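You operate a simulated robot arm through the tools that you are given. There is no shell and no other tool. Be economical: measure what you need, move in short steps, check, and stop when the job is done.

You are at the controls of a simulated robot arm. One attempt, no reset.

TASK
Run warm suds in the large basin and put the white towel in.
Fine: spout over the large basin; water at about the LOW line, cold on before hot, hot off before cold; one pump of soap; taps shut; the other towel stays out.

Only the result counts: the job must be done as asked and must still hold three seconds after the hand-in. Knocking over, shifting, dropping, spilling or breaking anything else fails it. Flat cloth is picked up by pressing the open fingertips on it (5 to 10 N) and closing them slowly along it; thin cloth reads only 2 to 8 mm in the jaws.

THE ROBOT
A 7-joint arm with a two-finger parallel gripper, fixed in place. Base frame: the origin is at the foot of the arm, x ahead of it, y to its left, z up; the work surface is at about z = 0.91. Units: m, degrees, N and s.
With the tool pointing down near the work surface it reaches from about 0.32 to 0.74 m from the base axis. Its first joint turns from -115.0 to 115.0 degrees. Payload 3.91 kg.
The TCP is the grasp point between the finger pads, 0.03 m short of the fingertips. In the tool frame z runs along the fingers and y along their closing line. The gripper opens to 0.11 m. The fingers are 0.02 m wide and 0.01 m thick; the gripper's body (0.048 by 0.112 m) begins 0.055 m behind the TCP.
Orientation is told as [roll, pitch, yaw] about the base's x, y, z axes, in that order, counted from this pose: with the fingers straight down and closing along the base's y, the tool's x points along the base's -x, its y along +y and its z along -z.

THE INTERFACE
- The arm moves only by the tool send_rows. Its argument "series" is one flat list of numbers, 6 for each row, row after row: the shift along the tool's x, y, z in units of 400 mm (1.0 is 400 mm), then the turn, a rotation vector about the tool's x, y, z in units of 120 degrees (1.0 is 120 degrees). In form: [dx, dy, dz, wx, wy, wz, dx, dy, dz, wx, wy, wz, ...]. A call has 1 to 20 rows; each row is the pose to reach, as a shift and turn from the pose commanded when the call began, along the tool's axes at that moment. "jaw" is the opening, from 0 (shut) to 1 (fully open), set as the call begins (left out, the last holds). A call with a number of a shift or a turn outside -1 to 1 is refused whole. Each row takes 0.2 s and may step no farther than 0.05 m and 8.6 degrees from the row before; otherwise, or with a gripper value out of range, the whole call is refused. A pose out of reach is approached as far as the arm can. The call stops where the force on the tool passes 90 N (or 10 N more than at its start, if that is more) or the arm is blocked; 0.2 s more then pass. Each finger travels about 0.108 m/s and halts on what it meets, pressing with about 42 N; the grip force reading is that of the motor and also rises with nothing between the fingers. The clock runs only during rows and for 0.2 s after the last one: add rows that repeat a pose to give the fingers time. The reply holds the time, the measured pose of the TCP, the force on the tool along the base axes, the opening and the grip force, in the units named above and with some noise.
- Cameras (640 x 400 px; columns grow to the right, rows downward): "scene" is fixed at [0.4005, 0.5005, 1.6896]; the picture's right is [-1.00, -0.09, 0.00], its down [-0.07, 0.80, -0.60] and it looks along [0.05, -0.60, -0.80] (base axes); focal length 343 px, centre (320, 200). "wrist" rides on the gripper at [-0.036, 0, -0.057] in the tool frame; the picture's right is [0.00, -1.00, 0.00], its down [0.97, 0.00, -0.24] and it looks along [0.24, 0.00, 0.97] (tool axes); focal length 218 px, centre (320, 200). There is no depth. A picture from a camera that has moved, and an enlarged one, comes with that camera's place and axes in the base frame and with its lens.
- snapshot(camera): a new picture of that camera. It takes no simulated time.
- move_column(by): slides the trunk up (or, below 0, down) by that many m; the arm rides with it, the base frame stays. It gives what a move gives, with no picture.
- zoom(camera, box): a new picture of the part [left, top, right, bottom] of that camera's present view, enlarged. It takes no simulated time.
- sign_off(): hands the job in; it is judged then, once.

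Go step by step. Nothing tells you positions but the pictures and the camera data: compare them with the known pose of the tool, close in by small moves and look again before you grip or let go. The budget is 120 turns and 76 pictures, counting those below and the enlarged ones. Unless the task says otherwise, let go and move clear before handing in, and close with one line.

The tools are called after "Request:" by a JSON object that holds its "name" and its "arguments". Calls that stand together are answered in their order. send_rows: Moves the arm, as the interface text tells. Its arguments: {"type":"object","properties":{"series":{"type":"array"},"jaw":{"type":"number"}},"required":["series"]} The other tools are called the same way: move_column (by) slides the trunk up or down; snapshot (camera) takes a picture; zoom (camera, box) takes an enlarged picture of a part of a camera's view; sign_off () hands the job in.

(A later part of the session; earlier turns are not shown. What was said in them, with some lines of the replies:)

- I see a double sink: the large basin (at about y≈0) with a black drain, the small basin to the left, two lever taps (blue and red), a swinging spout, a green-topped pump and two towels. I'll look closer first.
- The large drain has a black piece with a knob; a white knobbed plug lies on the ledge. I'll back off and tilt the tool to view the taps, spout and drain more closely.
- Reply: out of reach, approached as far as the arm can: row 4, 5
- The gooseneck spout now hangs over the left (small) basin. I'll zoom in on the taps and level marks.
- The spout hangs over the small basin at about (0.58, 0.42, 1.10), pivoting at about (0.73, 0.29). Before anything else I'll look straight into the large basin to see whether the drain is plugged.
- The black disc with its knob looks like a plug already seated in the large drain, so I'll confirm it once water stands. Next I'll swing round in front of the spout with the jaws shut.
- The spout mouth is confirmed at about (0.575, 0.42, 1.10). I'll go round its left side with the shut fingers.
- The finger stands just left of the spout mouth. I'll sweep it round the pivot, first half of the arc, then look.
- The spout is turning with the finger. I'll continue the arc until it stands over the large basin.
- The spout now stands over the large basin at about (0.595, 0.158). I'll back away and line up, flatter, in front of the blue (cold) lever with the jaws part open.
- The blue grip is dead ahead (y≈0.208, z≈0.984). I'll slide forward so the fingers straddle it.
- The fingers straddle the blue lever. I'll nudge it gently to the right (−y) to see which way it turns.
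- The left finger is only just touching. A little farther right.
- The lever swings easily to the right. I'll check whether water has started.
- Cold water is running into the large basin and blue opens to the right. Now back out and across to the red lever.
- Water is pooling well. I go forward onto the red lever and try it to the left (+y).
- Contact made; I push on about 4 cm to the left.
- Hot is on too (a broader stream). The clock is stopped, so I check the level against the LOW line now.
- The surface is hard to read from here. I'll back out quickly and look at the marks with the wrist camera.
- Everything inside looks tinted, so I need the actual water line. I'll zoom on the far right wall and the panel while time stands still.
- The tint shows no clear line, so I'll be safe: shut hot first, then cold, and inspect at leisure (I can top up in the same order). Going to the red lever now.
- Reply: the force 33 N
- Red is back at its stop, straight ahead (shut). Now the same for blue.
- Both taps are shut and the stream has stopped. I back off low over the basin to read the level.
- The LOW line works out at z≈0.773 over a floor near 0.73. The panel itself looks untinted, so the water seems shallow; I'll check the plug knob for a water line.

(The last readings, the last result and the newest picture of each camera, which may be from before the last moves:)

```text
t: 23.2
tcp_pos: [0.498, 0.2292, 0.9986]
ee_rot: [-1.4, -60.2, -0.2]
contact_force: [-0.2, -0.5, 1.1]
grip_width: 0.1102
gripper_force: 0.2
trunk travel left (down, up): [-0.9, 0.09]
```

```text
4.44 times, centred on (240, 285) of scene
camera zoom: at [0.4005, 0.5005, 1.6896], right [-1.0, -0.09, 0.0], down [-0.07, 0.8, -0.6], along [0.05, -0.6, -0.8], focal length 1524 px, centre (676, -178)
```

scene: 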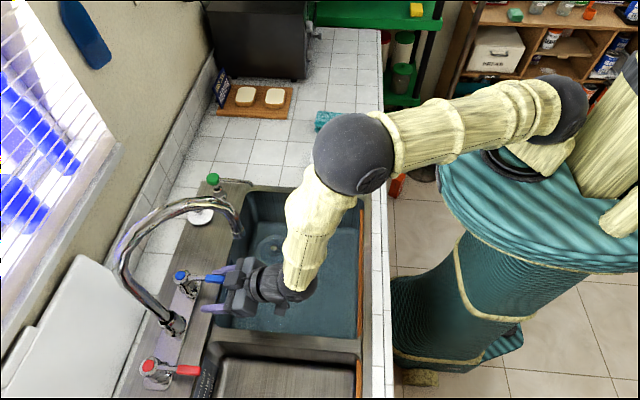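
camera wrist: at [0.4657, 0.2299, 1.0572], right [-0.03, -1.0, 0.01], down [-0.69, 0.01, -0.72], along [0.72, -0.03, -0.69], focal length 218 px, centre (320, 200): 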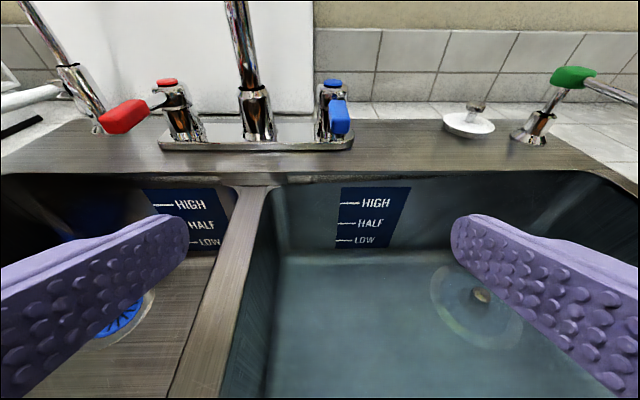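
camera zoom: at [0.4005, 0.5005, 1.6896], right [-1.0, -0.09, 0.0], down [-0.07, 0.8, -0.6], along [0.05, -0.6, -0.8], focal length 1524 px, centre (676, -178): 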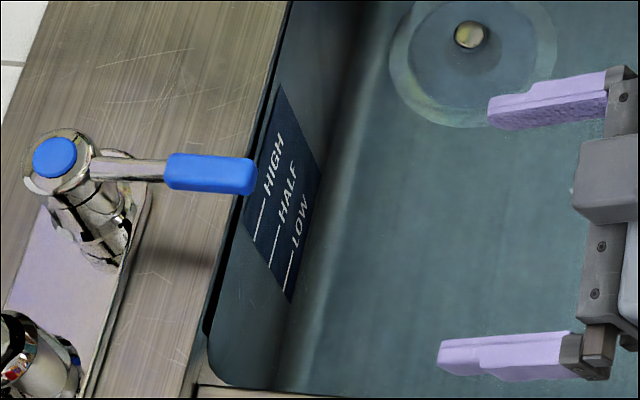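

The knob shows the surface at about z≈0.752, so LOW (≈0.773) needs about as much again. I'll repeat: cold first, then hot, all in one run.

Request:
{"name": "send_rows", "arguments": {"series": [-0.05, -0.06, 0.11, 0, 0, 0, -0.1, -0.0625, 0.22, 0, 0, 0, -0.15, -0.0625, 0.33, 0, 0, 0, -0.15, -0.12, 0.33, 0, 0, 0, -0.15, -0.17, 0.33, 0, 0, 0, -0.14, -0.17, 0.22, 0, 0, 0, -0.13, -0.17, 0.11, 0, 0, 0, -0.13, -0.17, 0.02, 0, 0, 0, -0.13, -0.05, 0.02, 0, 0, 0, -0.13, 0.07, 0.02, 0, 0, 0, -0.13, 0.19, 0.02, 0, 0, 0, -0.13, 0.31, 0.02, 0, 0, 0, -0.13, 0.3925, 0.03, 0, 0, 0, -0.135, 0.3925, 0.13, 0, 0, 0, -0.14, 0.3925, 0.23, 0, 0, 0, -0.15, 0.3925, 0.33, 0, 0, 0, -0.15, 0.49, 0.33, 0, 0, 0, -0.15, 0.555, 0.33, 0, 0, 0], "jaw": 0.6}}

Request:
{"name": "snapshot", "arguments": {"camera": "wrist"}}

Request:
{"name": "zoom", "arguments": {"camera": "scene", "box": [200, 210, 300, 300]}}

```text
refused: row 1 steps farther than a row can; nothing moved
```

```text
29 pictures are left
camera wrist: at [0.4657, 0.2299, 1.0572], right [-0.03, -1.0, 0.01], down [-0.69, 0.01, -0.72], along [0.72, -0.03, -0.69], focal length 218 px, centre (320, 200)
```

wrist: 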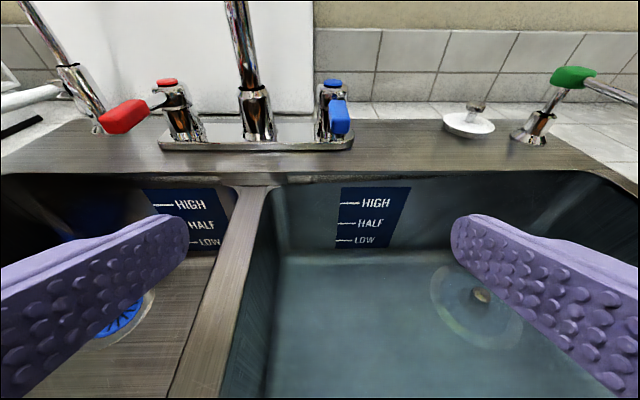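

```text
4.44 times, centred on (250, 255) of scene
camera zoom: at [0.4005, 0.5005, 1.6896], right [-1.0, -0.09, 0.0], down [-0.07, 0.8, -0.6], along [0.05, -0.6, -0.8], focal length 1524 px, centre (631, -44)
```

zoom: 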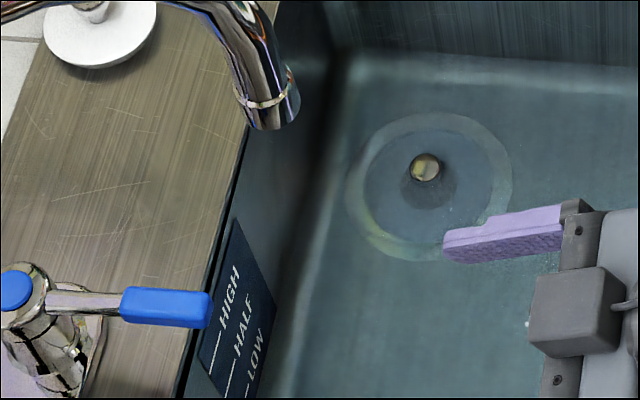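

The first row stepped too far, so nothing moved; the same run with a gentler start.

Request:
{"name": "send_rows", "arguments": {"series": [-0.04, -0.03, 0.1, 0, 0, 0, -0.09, -0.055, 0.2, 0, 0, 0, -0.14, -0.0625, 0.3, 0, 0, 0, -0.15, -0.12, 0.33, 0, 0, 0, -0.15, -0.17, 0.33, 0, 0, 0, -0.14, -0.17, 0.22, 0, 0, 0, -0.13, -0.17, 0.11, 0, 0, 0, -0.13, -0.17, 0.02, 0, 0, 0, -0.13, -0.05, 0.02, 0, 0, 0, -0.13, 0.07, 0.02, 0, 0, 0, -0.13, 0.19, 0.02, 0, 0, 0, -0.13, 0.31, 0.02, 0, 0, 0, -0.13, 0.3925, 0.03, 0, 0, 0, -0.135, 0.3925, 0.13, 0, 0, 0, -0.14, 0.3925, 0.23, 0, 0, 0, -0.15, 0.3925, 0.33, 0, 0, 0, -0.15, 0.49, 0.33, 0, 0, 0, -0.15, 0.555, 0.33, 0, 0, 0], "jaw": 0.6}}

```text
t: 27.0
tcp_pos: [0.6492, 0.4451, 0.9824]
ee_rot: [-1.5, -60.3, -0.3]
contact_force: [-0.2, 0.2, -0.4]
grip_width: 0.0661
gripper_force: 0.1
trunk travel left (down, up): [-0.9, 0.09]
```

Request:
{"name": "zoom", "arguments": {"camera": "scene", "box": [130, 200, 330, 380]}}

```text
2.22 times, centred on (230, 290) of scene
camera zoom: at [0.4005, 0.5005, 1.6896], right [-1.0, -0.09, 0.0], down [-0.07, 0.8, -0.6], along [0.05, -0.6, -0.8], focal length 762 px, centre (520, 0)
```

zoom: 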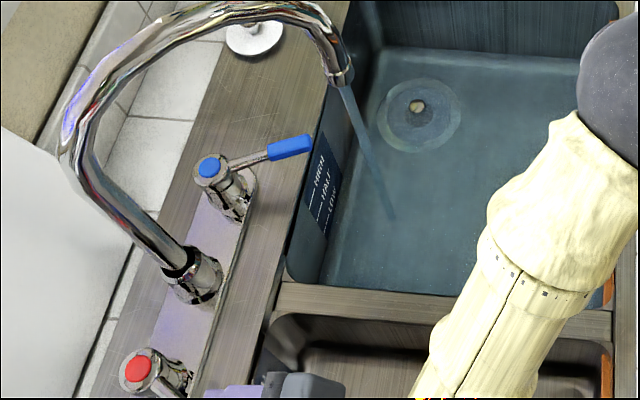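

Both are running. I'll hold for about 2.4 s and look at the knob and panel.

Request:
{"name": "send_rows", "arguments": {"series": [0, 0, 0, 0, 0, 0, 0, 0, 0, 0, 0, 0, 0, 0, 0, 0, 0, 0, 0, 0, 0, 0, 0, 0, 0, 0, 0, 0, 0, 0, 0, 0, 0, 0, 0, 0, 0, 0, 0, 0, 0, 0, 0, 0, 0, 0, 0, 0, 0, 0, 0, 0, 0, 0, 0, 0, 0, 0, 0, 0]}}

Request:
{"name": "zoom", "arguments": {"camera": "scene", "box": [210, 225, 310, 305]}}

```text
t: 29.2
tcp_pos: [0.6458, 0.4456, 0.9826]
ee_rot: [-1.3, -60.2, -0.4]
contact_force: [-0.4, 0.3, -0.3]
grip_width: 0.0661
gripper_force: 0.1
trunk travel left (down, up): [-0.9, 0.09]
```

```text
5.00 times, centred on (260, 265) of scene
camera zoom: at [0.4005, 0.5005, 1.6896], right [-1.0, -0.09, 0.0], down [-0.07, 0.8, -0.6], along [0.05, -0.6, -0.8], focal length 1714 px, centre (620, -125)
```

zoom: 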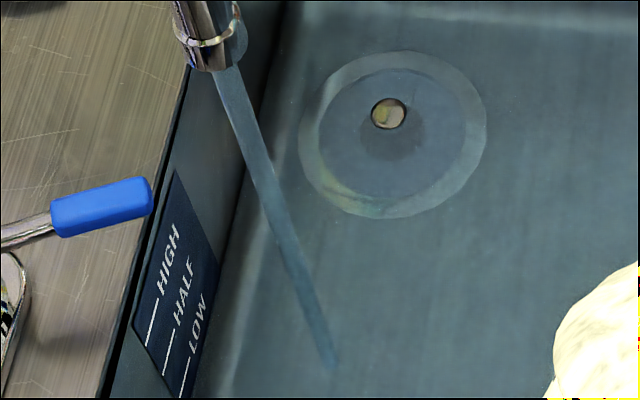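

The stream's foot puts the surface around 0.745–0.75, still below LOW (0.773). Hold on about 3 s more.

Request:
{"name": "send_rows", "arguments": {"series": [0, 0, 0, 0, 0, 0, 0, 0, 0, 0, 0, 0, 0, 0, 0, 0, 0, 0, 0, 0, 0, 0, 0, 0, 0, 0, 0, 0, 0, 0, 0, 0, 0, 0, 0, 0, 0, 0, 0, 0, 0, 0, 0, 0, 0, 0, 0, 0, 0, 0, 0, 0, 0, 0, 0, 0, 0, 0, 0, 0, 0, 0, 0, 0, 0, 0, 0, 0, 0, 0, 0, 0, 0, 0, 0, 0, 0, 0, 0, 0, 0, 0, 0, 0, 0, 0, 0, 0, 0, 0]}}

Request:
{"name": "zoom", "arguments": {"camera": "scene", "box": [210, 225, 310, 305]}}

```text
t: 32.4
tcp_pos: [0.6469, 0.4468, 0.9821]
ee_rot: [-1.4, -60.2, -0.3]
contact_force: [0.9, -0.4, -0.5]
grip_width: 0.0656
gripper_force: 0.0
trunk travel left (down, up): [-0.9, 0.09]
```

```text
5.00 times, centred on (260, 265) of scene
camera zoom: at [0.4005, 0.5005, 1.6896], right [-1.0, -0.09, 0.0], down [-0.07, 0.8, -0.6], along [0.05, -0.6, -0.8], focal length 1714 px, centre (620, -125)
```

zoom: 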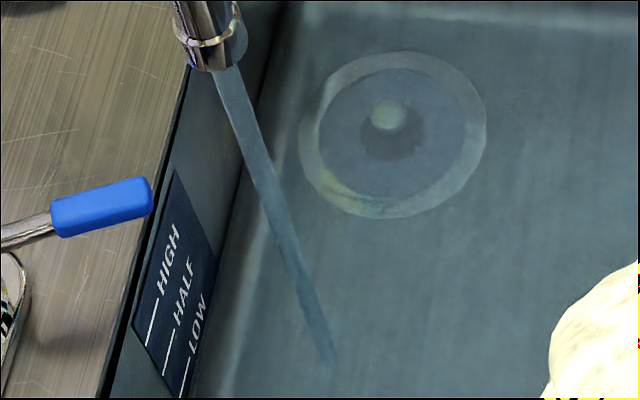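

The knob is now under: the surface is about 0.76. Hold 2.4 s more, then look again.

Request:
{"name": "send_rows", "arguments": {"series": [0, 0, 0, 0, 0, 0, 0, 0, 0, 0, 0, 0, 0, 0, 0, 0, 0, 0, 0, 0, 0, 0, 0, 0, 0, 0, 0, 0, 0, 0, 0, 0, 0, 0, 0, 0, 0, 0, 0, 0, 0, 0, 0, 0, 0, 0, 0, 0, 0, 0, 0, 0, 0, 0, 0, 0, 0, 0, 0, 0, 0, 0, 0, 0, 0, 0]}}

Request:
{"name": "zoom", "arguments": {"camera": "scene", "box": [220, 255, 280, 305]}}

```text
t: 34.8
tcp_pos: [0.647, 0.446, 0.9821]
ee_rot: [-1.3, -60.2, -0.3]
contact_force: [-0.5, -0.1, 0.4]
grip_width: 0.0659
gripper_force: 0.1
trunk travel left (down, up): [-0.9, 0.09]
```

```text
8.00 times, centred on (250, 280) of scene
camera zoom: at [0.4005, 0.5005, 1.6896], right [-1.0, -0.09, 0.0], down [-0.07, 0.8, -0.6], along [0.05, -0.6, -0.8], focal length 2743 px, centre (880, -440)
```

zoom: 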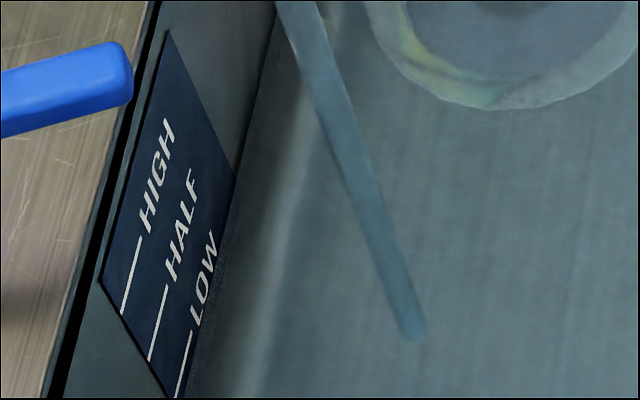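

The water line now shows on the panel, about 1.3–1.7 cm below LOW. Holding 4 s more.

Request:
{"name": "send_rows", "arguments": {"series": [0, 0, 0, 0, 0, 0, 0, 0, 0, 0, 0, 0, 0, 0, 0, 0, 0, 0, 0, 0, 0, 0, 0, 0, 0, 0, 0, 0, 0, 0, 0, 0, 0, 0, 0, 0, 0, 0, 0, 0, 0, 0, 0, 0, 0, 0, 0, 0, 0, 0, 0, 0, 0, 0, 0, 0, 0, 0, 0, 0, 0, 0, 0, 0, 0, 0, 0, 0, 0, 0, 0, 0, 0, 0, 0, 0, 0, 0, 0, 0, 0, 0, 0, 0, 0, 0, 0, 0, 0, 0, 0, 0, 0, 0, 0, 0, 0, 0, 0, 0, 0, 0, 0, 0, 0, 0, 0, 0, 0, 0, 0, 0, 0, 0]}}

Request:
{"name": "zoom", "arguments": {"camera": "scene", "box": [220, 255, 280, 305]}}

```text
t: 38.8
tcp_pos: [0.6471, 0.4464, 0.9821]
ee_rot: [-1.4, -60.3, -0.4]
contact_force: [0.0, 0.5, 0.5]
grip_width: 0.0661
gripper_force: 0.1
trunk travel left (down, up): [-0.9, 0.09]
```

```text
8.00 times, centred on (250, 280) of scene
camera zoom: at [0.4005, 0.5005, 1.6896], right [-1.0, -0.09, 0.0], down [-0.07, 0.8, -0.6], along [0.05, -0.6, -0.8], focal length 2743 px, centre (880, -440)
```

zoom: 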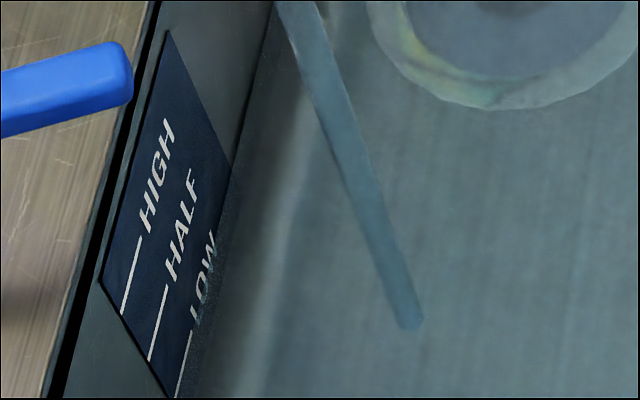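

The line has reached the foot of the LOW letters. After about 1 s more I shut hot, then cold, in one run.

Request:
{"name": "send_rows", "arguments": {"series": [0, 0, 0, 0, 0, 0, 0, 0, 0, 0, 0, 0, 0, 0, 0, 0, 0, 0, 0, 0, 0, 0, 0, 0, 0, -0.12, 0, 0, 0, 0, 0, -0.2, 0, 0, 0, 0, 0, -0.228, 0, 0, 0, 0, 0, -0.225, -0.12, 0, 0, 0, 0, -0.225, -0.24, 0, 0, 0, 0, -0.345, -0.26, 0, 0, 0, 0, -0.465, -0.26, 0, 0, 0, 0, -0.585, -0.26, 0, 0, 0, 0, -0.705, -0.26, 0, 0, 0, 0, -0.705, -0.145, 0, 0, 0, 0, -0.705, -0.03, 0, 0, 0, 0, -0.66, 0, 0, 0, 0, 0, -0.6, 0, 0, 0, 0, 0, -0.56, 0, 0, 0, 0, 0, -0.54, 0, 0, 0, 0]}}

Request:
{"name": "snapshot", "arguments": {"camera": "wrist"}}

Request:
{"name": "zoom", "arguments": {"camera": "scene", "box": [130, 200, 330, 380]}}

```text
t: 42.8
tcp_pos: [0.6412, 0.2314, 0.9844]
ee_rot: [-1.2, -60.1, -0.3]
contact_force: [-0.3, 0.4, 0.4]
grip_width: 0.0661
gripper_force: 0.5
trunk travel left (down, up): [-0.9, 0.09]
```

```text
22 pictures are left
camera wrist: at [0.61, 0.2314, 1.043], right [-0.03, -1.0, 0.01], down [-0.69, 0.01, -0.72], along [0.72, -0.03, -0.69], focal length 218 px, centre (320, 200)
```

wrist: 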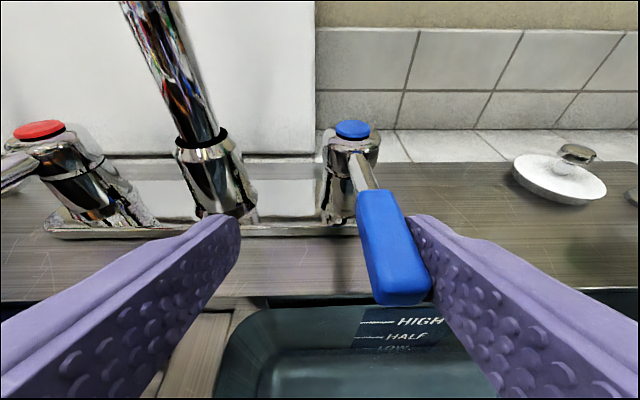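

```text
2.22 times, centred on (230, 290) of scene
camera zoom: at [0.4005, 0.5005, 1.6896], right [-1.0, -0.09, 0.0], down [-0.07, 0.8, -0.6], along [0.05, -0.6, -0.8], focal length 762 px, centre (520, 0)
```

zoom: 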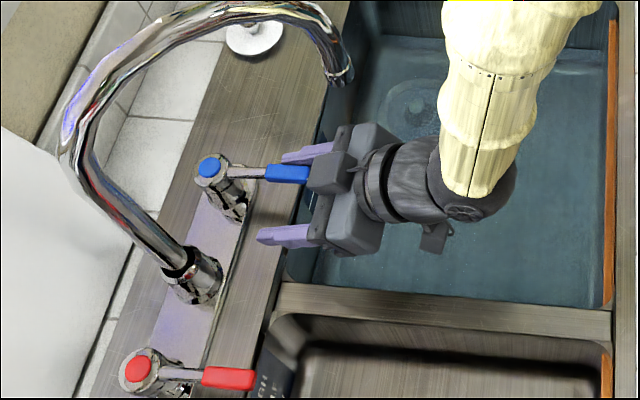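

The stream has stopped. I'll press blue a touch more against its stop, then back out and check everything.

Request:
{"name": "send_rows", "arguments": {"series": [0, 0.012, 0, 0, 0, 0, 0, 0.018, 0, 0, 0, 0, 0, 0, 0, 0, 0, 0, 0, -0.03, -0.1, 0, 0, 0, 0, -0.03, -0.22, 0, 0, 0, 0, -0.03, -0.34, 0, 0, 0]}}

Request:
{"name": "snapshot", "arguments": {"camera": "wrist"}}

```text
t: 44.2
tcp_pos: [0.5231, 0.2227, 1.0528]
ee_rot: [-1.4, -60.3, -0.2]
contact_force: [-0.5, -0.2, 0.2]
grip_width: 0.0659
gripper_force: 0.0
trunk travel left (down, up): [-0.9, 0.09]
```

```text
20 pictures are left
camera wrist: at [0.4907, 0.2227, 1.112], right [-0.03, -1.0, 0.01], down [-0.69, 0.01, -0.72], along [0.72, -0.03, -0.69], focal length 218 px, centre (320, 200)
```

wrist: 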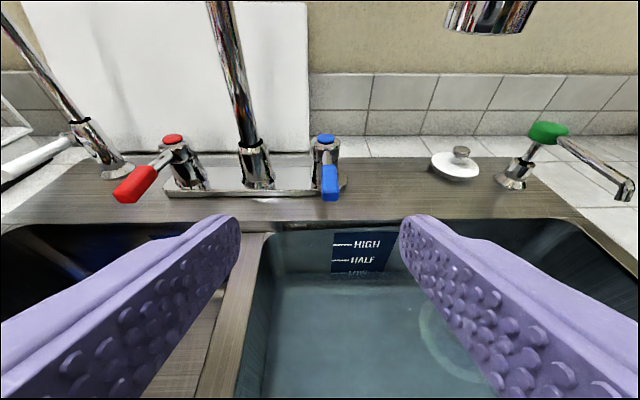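

Request:
{"name": "zoom", "arguments": {"camera": "wrist", "box": [300, 220, 420, 300]}}

```text
5.00 times, centred on (360, 260) of wrist
camera zoom: at [0.4907, 0.2227, 1.112], right [-0.03, -1.0, 0.01], down [-0.69, 0.01, -0.72], along [0.72, -0.03, -0.69], focal length 1091 px, centre (120, -100)
```

zoom: 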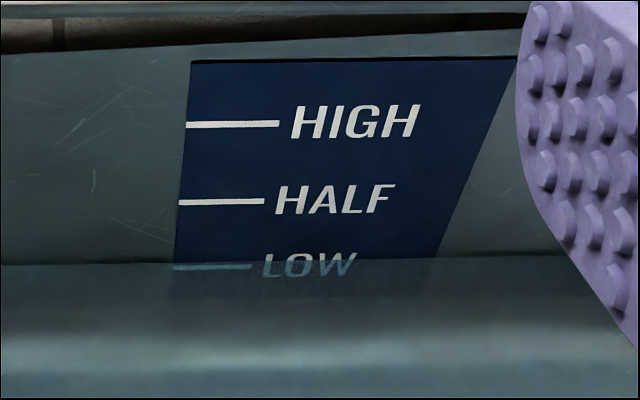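

The water stands right at the LOW mark, with the taps shut. Next is the soap: retreat, go round to the pump head (≈0.733, −0.065, 0.99) with shut fingers, tool steeper.

Request:
{"name": "send_rows", "arguments": {"series": [-0.039, 0, -0.099, 0, 0, 0, -0.078, 0, -0.199, 0, 0, 0, -0.117, 0, -0.298, 0, 0, 0, -0.147, -0.103, -0.251, 0, 0.048, 0, -0.177, -0.206, -0.203, 0, 0.095, 0, -0.207, -0.309, -0.156, 0, 0.143, 0, -0.237, -0.411, -0.109, 0, 0.19, 0, -0.268, -0.514, -0.062, 0, 0.238, 0, -0.298, -0.617, -0.014, 0, 0.286, 0, -0.328, -0.72, 0.033, 0, 0.333, 0], "jaw": 0}}

Request:
{"name": "snapshot", "arguments": {"camera": "wrist"}}

```text
t: 46.4
tcp_pos: [0.5922, -0.0672, 1.1635]
ee_rot: [-0.6, -20.2, -1.3]
contact_force: [-0.4, -0.2, 1.2]
grip_width: 0.0001
gripper_force: 37.6
trunk travel left (down, up): [-0.9, 0.09]
```

```text
18 pictures are left
camera wrist: at [0.6069, -0.0676, 1.2275], right [-0.03, -1.0, 0.01], down [-0.99, 0.03, -0.11], along [0.11, -0.01, -0.99], focal length 218 px, centre (320, 200)
```

wrist: 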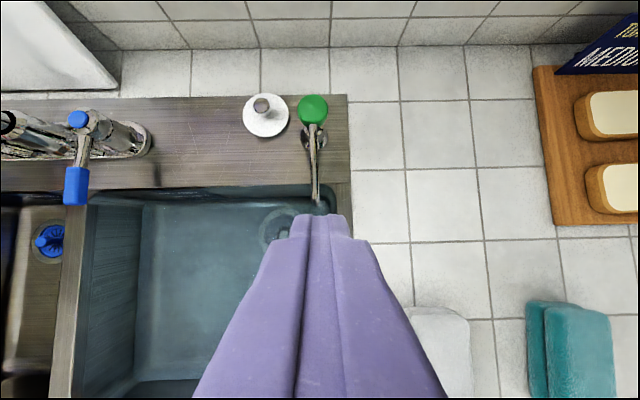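

The pump head reads (0.736, −0.065). I'll bring the shut fingertips to just above it.

Request:
{"name": "send_rows", "arguments": {"series": [-0.056, 0.001, 0.089, 0, 0, 0, -0.112, 0.002, 0.178, 0, 0, 0, -0.168, 0.004, 0.267, 0, 0, 0, -0.224, 0.005, 0.357, 0, 0, 0]}}

Request:
{"name": "zoom", "arguments": {"camera": "scene", "box": [170, 140, 290, 215]}}

Request:
{"name": "snapshot", "arguments": {"camera": "wrist"}}

```text
t: 47.4
tcp_pos: [0.726, -0.0683, 1.0593]
ee_rot: [-0.6, -20.2, -1.2]
contact_force: [0.7, -0.8, 0.9]
grip_width: 0.0
gripper_force: 37.7
trunk travel left (down, up): [-0.9, 0.09]
```

```text
5.33 times, centred on (230, 178) of scene
camera zoom: at [0.4005, 0.5005, 1.6896], right [-1.0, -0.09, 0.0], down [-0.07, 0.8, -0.6], along [0.05, -0.6, -0.8], focal length 1829 px, centre (800, 320)
```

zoom: 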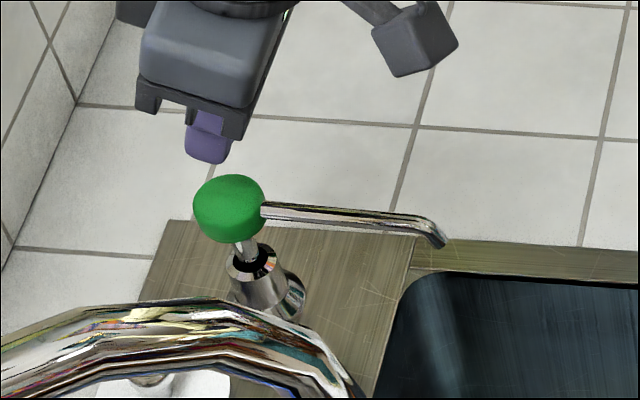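

```text
16 pictures are left
camera wrist: at [0.7406, -0.0688, 1.1233], right [-0.03, -1.0, 0.01], down [-0.99, 0.02, -0.11], along [0.11, -0.01, -0.99], focal length 218 px, centre (320, 200)
```

wrist: 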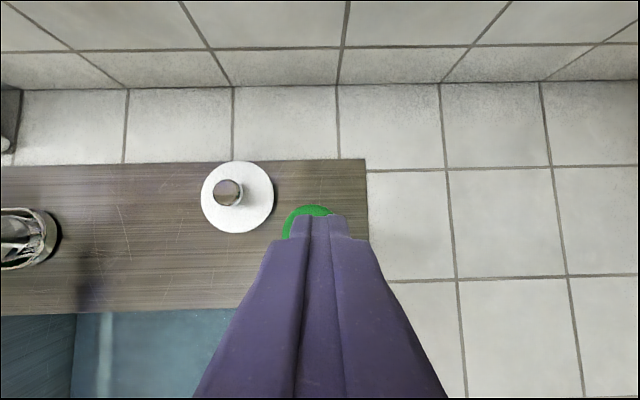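

The tips are over the head, about 6 mm right of centre. I'll shift and press straight down in small steps.

Request:
{"name": "send_rows", "arguments": {"series": [0.017, 0.015, 0.047, 0, 0, 0, 0.0256, 0.015, 0.0705, 0, 0, 0, 0.031, 0.015, 0.0846, 0, 0, 0, 0.036, 0.015, 0.0987, 0, 0, 0, 0.0393, 0.015, 0.108, 0, 0, 0]}}

Request:
{"name": "zoom", "arguments": {"camera": "scene", "box": [170, 140, 290, 215]}}

```text
t: 48.6
tcp_pos: [0.7262, -0.0635, 1.0189]
ee_rot: [-0.7, -20.6, -1.1]
contact_force: [0.2, 1.9, 26.0]
grip_width: 0.0
gripper_force: 37.7
trunk travel left (down, up): [-0.9, 0.09]
```

```text
5.33 times, centred on (230, 178) of scene
camera zoom: at [0.4005, 0.5005, 1.6896], right [-1.0, -0.09, 0.0], down [-0.07, 0.8, -0.6], along [0.05, -0.6, -0.8], focal length 1829 px, centre (800, 320)
```

zoom: 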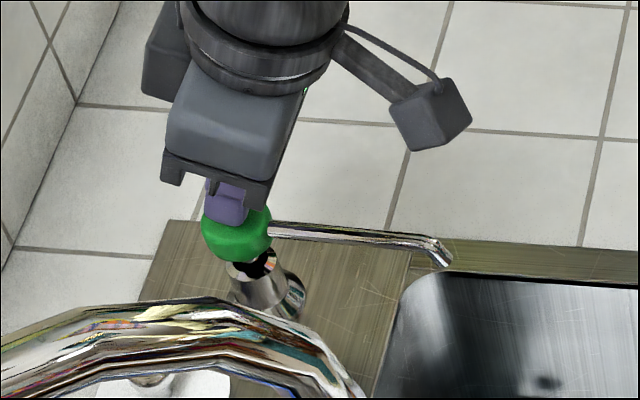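

The head is bottomed (26 N) and the water has changed look: soap dispensed. Release straight up, one pump only.

Request:
{"name": "send_rows", "arguments": {"series": [0.02, 0.015, 0.055, 0, 0, 0, -0.02, 0.01, -0.055, 0, 0, 0, -0.062, 0, -0.165, 0, 0, 0, 0.03, 0, -0.22, 0, 0, 0]}}

Request:
{"name": "snapshot", "arguments": {"camera": "scene"}}

```text
t: 49.6
tcp_pos: [0.682, -0.061, 1.0911]
ee_rot: [-0.8, -20.1, -1.2]
contact_force: [-0.1, 0.7, 0.0]
grip_width: 0.0
gripper_force: 37.7
trunk travel left (down, up): [-0.9, 0.09]
```

```text
14 pictures are left
```

scene: 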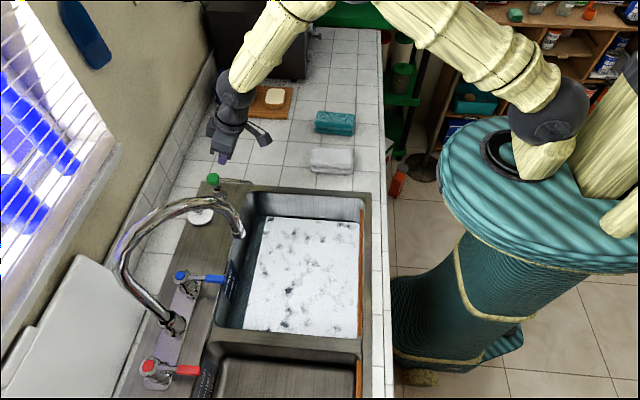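

Suds are up and the taps remain shut. Now the white towel, around (0.434, −0.21): go above it with the tool vertical and jaws open.

Request:
{"name": "send_rows", "arguments": {"series": [0.076, -0.053, -0.05, 0, 0.024, 0, 0.151, -0.106, -0.101, 0, 0.048, 0, 0.227, -0.16, -0.151, 0, 0.071, 0, 0.303, -0.213, -0.202, 0, 0.095, 0, 0.379, -0.266, -0.252, 0, 0.119, 0, 0.454, -0.319, -0.303, 0, 0.143, 0, 0.53, -0.3725, -0.353, 0, 0.167, 0], "jaw": 1}}

Request:
{"name": "snapshot", "arguments": {"camera": "wrist"}}

```text
t: 51.2
tcp_pos: [0.4324, -0.2047, 1.154]
ee_rot: [-0.6, -0.2, -1.4]
contact_force: [-0.1, 0.5, -0.1]
grip_width: 0.11
gripper_force: 0.1
trunk travel left (down, up): [-0.9, 0.09]
```

```text
13 pictures are left
camera wrist: at [0.468, -0.2053, 1.2096], right [-0.03, -1.0, 0.01], down [-0.97, 0.03, 0.24], along [-0.24, 0.0, -0.97], focal length 218 px, centre (320, 200)
```

wrist: 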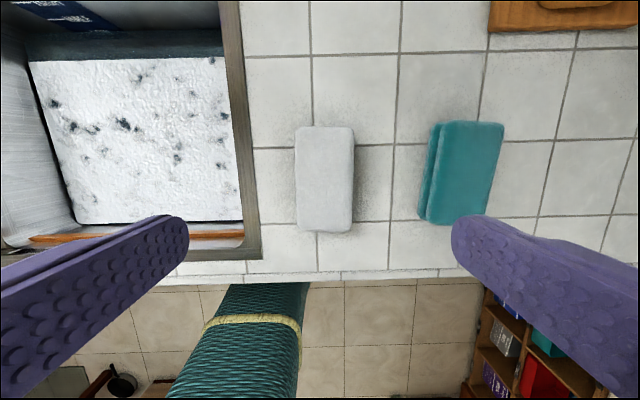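

The towel is about 0.07 × 0.12 m, centred near (0.427, −0.211); it fits between the open fingers. Descend to straddle it.

Request:
{"name": "send_rows", "arguments": {"series": [0.01, -0.015, 0.11, 0, 0, 0, 0.01, -0.015, 0.22, 0, 0, 0, 0.01, -0.015, 0.33, 0, 0, 0, 0.01, -0.015, 0.43, 0, 0, 0, 0.01, -0.015, 0.49, 0, 0, 0, 0.01, -0.015, 0.51, 0, 0, 0]}}

Request:
{"name": "snapshot", "arguments": {"camera": "wrist"}}

```text
t: 52.6
tcp_pos: [0.4288, -0.2127, 0.9497]
ee_rot: [-0.7, -0.2, -1.5]
contact_force: [-0.3, -0.3, 0.4]
grip_width: 0.11
gripper_force: 0.0
trunk travel left (down, up): [-0.9, 0.09]
```

```text
12 pictures are left
camera wrist: at [0.4652, -0.2126, 1.0054], right [-0.03, -1.0, 0.01], down [-0.97, 0.03, 0.24], along [-0.24, -0.01, -0.97], focal length 218 px, centre (320, 200)
```

wrist: 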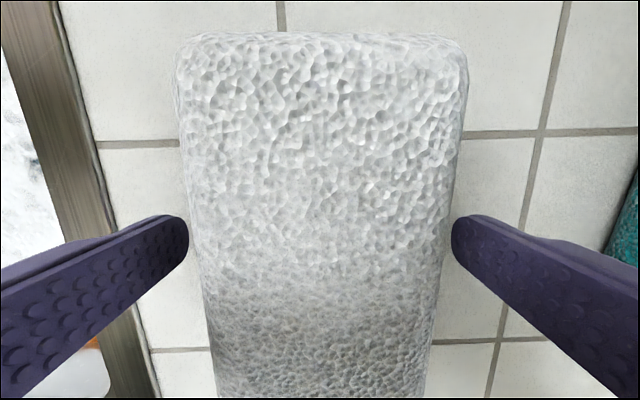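

Nicely straddled. I go down 5 mm and close.

Request:
{"name": "send_rows", "arguments": {"series": [0, 0, 0.012, 0, 0, 0, 0, 0, 0.012, 0, 0, 0, 0, 0, 0.012, 0, 0, 0, 0, 0, 0.012, 0, 0, 0, 0, 0, 0.012, 0, 0, 0], "jaw": 0.1}}

```text
t: 53.8
tcp_pos: [0.4293, -0.2119, 0.9462]
ee_rot: [-0.7, -0.4, -1.5]
contact_force: [0.6, -1.4, 18.5]
grip_width: 0.0711
gripper_force: 41.7
trunk travel left (down, up): [-0.9, 0.09]
```

The towel is gripped (0.071 m). Lift clear of the counter and rims.

Request:
{"name": "send_rows", "arguments": {"series": [0, 0, -0.03, 0, 0, 0, 0, 0, -0.08, 0, 0, 0, 0, 0, -0.18, 0, 0, 0, 0, 0, -0.28, 0, 0, 0, 0, 0, -0.36, 0, 0, 0]}}

Request:
{"name": "snapshot", "arguments": {"camera": "scene"}}

```text
t: 55.0
tcp_pos: [0.4285, -0.2089, 1.0886]
ee_rot: [-0.7, -0.2, -1.5]
contact_force: [0.1, 0.6, -0.7]
grip_width: 0.071
gripper_force: 41.7
trunk travel left (down, up): [-0.9, 0.09]
```

```text
11 pictures are left
```

scene: 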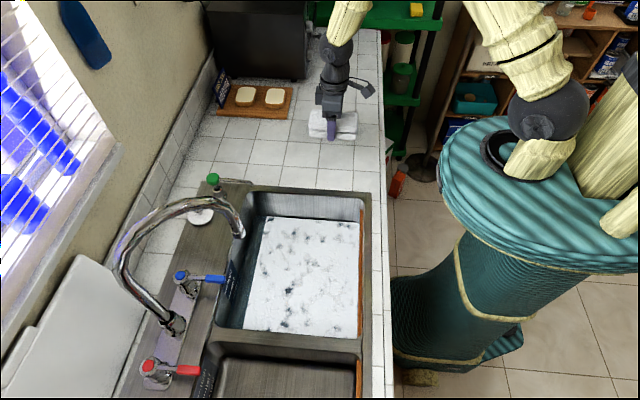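

The towel is up. Carry it over the middle of the large basin.

Request:
{"name": "send_rows", "arguments": {"series": [-0.025, 0.1125, 0, 0, 0, 0, -0.05, 0.225, 0, 0, 0, 0, -0.075, 0.3375, 0, 0, 0, 0, -0.1, 0.45, 0, 0, 0, 0, -0.125, 0.5625, 0, 0, 0, 0, -0.15, 0.675, 0, 0, 0, 0, -0.15, 0.675, 0.1, 0, 0, 0, -0.15, 0.675, 0.2, 0, 0, 0]}}

Request:
{"name": "snapshot", "arguments": {"camera": "scene"}}

```text
t: 56.8
tcp_pos: [0.4976, 0.0574, 1.0064]
ee_rot: [-0.7, -0.3, -1.5]
contact_force: [-0.4, 0.4, -0.1]
grip_width: 0.0711
gripper_force: 42.5
trunk travel left (down, up): [-0.9, 0.09]
```

```text
10 pictures are left
```

scene: 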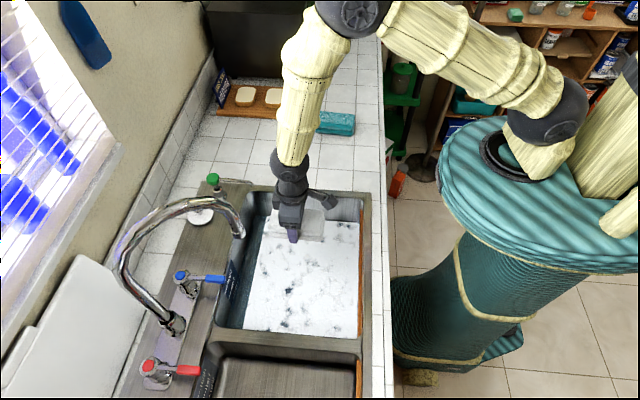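

It hangs over the suds clear of the spout. Lower it gently to the water.

Request:
{"name": "send_rows", "arguments": {"series": [0, 0, 0.1, 0, 0, 0, 0, 0, 0.2, 0, 0, 0, 0, 0, 0.3, 0, 0, 0, 0, 0, 0.4, 0, 0, 0, 0, 0, 0.46, 0, 0, 0, 0, 0, 0.5, 0, 0, 0]}}

Request:
{"name": "snapshot", "arguments": {"camera": "scene"}}

```text
t: 58.2
tcp_pos: [0.4961, 0.0539, 0.8054]
ee_rot: [-0.7, -0.1, -1.6]
contact_force: [0.5, 0.3, -1.2]
grip_width: 0.0714
gripper_force: 42.4
trunk travel left (down, up): [-0.9, 0.09]
```

```text
9 pictures are left
```

scene: 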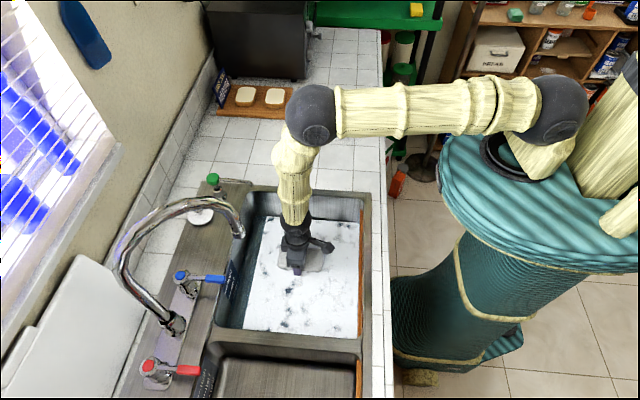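

At the surface now. Two more centimetres down, then open and rise straight up.

Request:
{"name": "send_rows", "arguments": {"series": [0, 0, 0.03, 0, 0, 0, 0, 0, 0.055, 0, 0, 0, 0, 0, 0.055, 0, 0, 0]}}

Request:
{"name": "send_rows", "arguments": {"series": [0, 0, 0, 0, 0, 0, 0, 0, 0, 0, 0, 0, 0, 0, 0, 0, 0, 0, 0, 0, -0.05, 0, 0, 0, 0, 0, -0.15, 0, 0, 0, 0, 0, -0.26, 0, 0, 0, 0, 0, -0.37, 0, 0, 0, 0, 0, -0.48, 0, 0, 0, 0, 0, -0.59, 0, 0, 0, 0, 0, -0.7, 0, 0, 0], "jaw": 1}}

Request:
{"name": "snapshot", "arguments": {"camera": "wrist"}}

Request:
{"name": "snapshot", "arguments": {"camera": "scene"}}

```text
t: 59.0
tcp_pos: [0.4969, 0.0535, 0.7839]
ee_rot: [-0.7, -0.2, -1.5]
contact_force: [0.2, -0.8, -0.7]
grip_width: 0.0711
gripper_force: 41.6
trunk travel left (down, up): [-0.9, 0.09]
```

```text
t: 61.2
tcp_pos: [0.4944, 0.0585, 1.0636]
ee_rot: [-0.7, -0.1, -1.5]
contact_force: [-0.4, 0.9, 0.8]
grip_width: 0.11
gripper_force: 0.0
trunk travel left (down, up): [-0.9, 0.09]
```

```text
8 pictures are left
camera wrist: at [0.5317, 0.0571, 1.1198], right [-0.03, -1.0, 0.01], down [-0.97, 0.03, 0.24], along [-0.24, -0.01, -0.97], focal length 218 px, centre (320, 200)
```

wrist: 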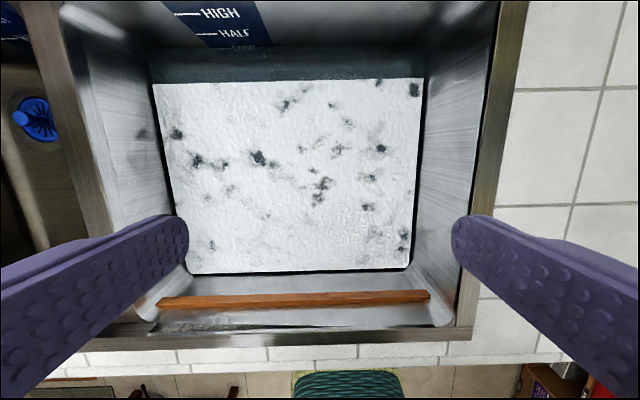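

```text
7 pictures are left
```

scene: 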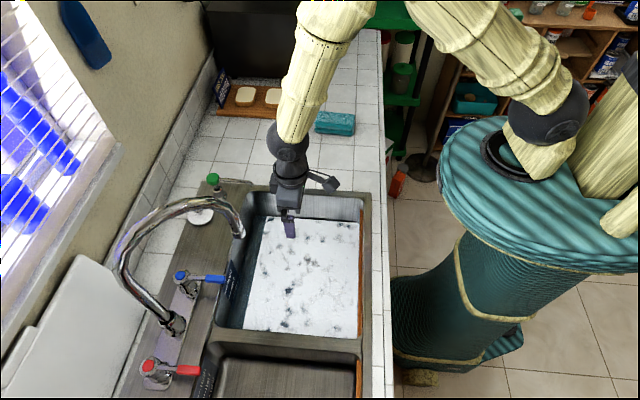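

The towel has sunk under the suds; the taps are shut, the spout is over the large basin, and the teal towel is still on the counter. I'll rise clear and check the levers once more.

Request:
{"name": "send_rows", "arguments": {"series": [0, 0, -0.1, 0, 0, 0, 0, 0, -0.2, 0, 0, 0, 0, 0, -0.3, 0, 0, 0, 0, 0, -0.4, 0, 0, 0, 0, 0, -0.4, 0, 0, 0]}}

Request:
{"name": "zoom", "arguments": {"camera": "scene", "box": [120, 170, 380, 390]}}

```text
t: 62.4
tcp_pos: [0.4959, 0.061, 1.223]
ee_rot: [-0.6, -0.1, -1.4]
contact_force: [0.4, 0.2, -0.1]
grip_width: 0.11
gripper_force: 0.1
trunk travel left (down, up): [-0.9, 0.09]
```

```text
1.82 times, centred on (250, 280) of scene
camera zoom: at [0.4005, 0.5005, 1.6896], right [-1.0, -0.09, 0.0], down [-0.07, 0.8, -0.6], along [0.05, -0.6, -0.8], focal length 623 px, centre (447, 54)
```

zoom: 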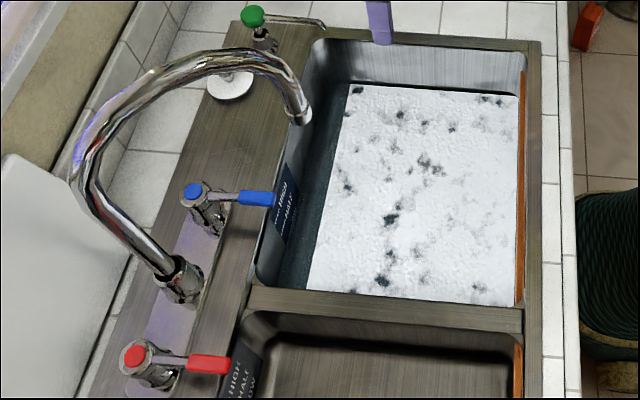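

Everything looks right: both levers point straight ahead with no stream, the spout and suds are in the large basin, the towel is under the suds, and the arm is clear. Handing in.

Request:
{"name": "sign_off", "arguments": {}}

```text
The job is handed in.
```

The large basin holds warm suds at about the LOW line with the white towel in it. Both taps are shut and the teal towel is still on the counter. I filled it in two runs, each with cold on first and hot off first, and gave the soap a single pump. I had no way to measure the water temperature, so "warm" rests on how long each tap ran.
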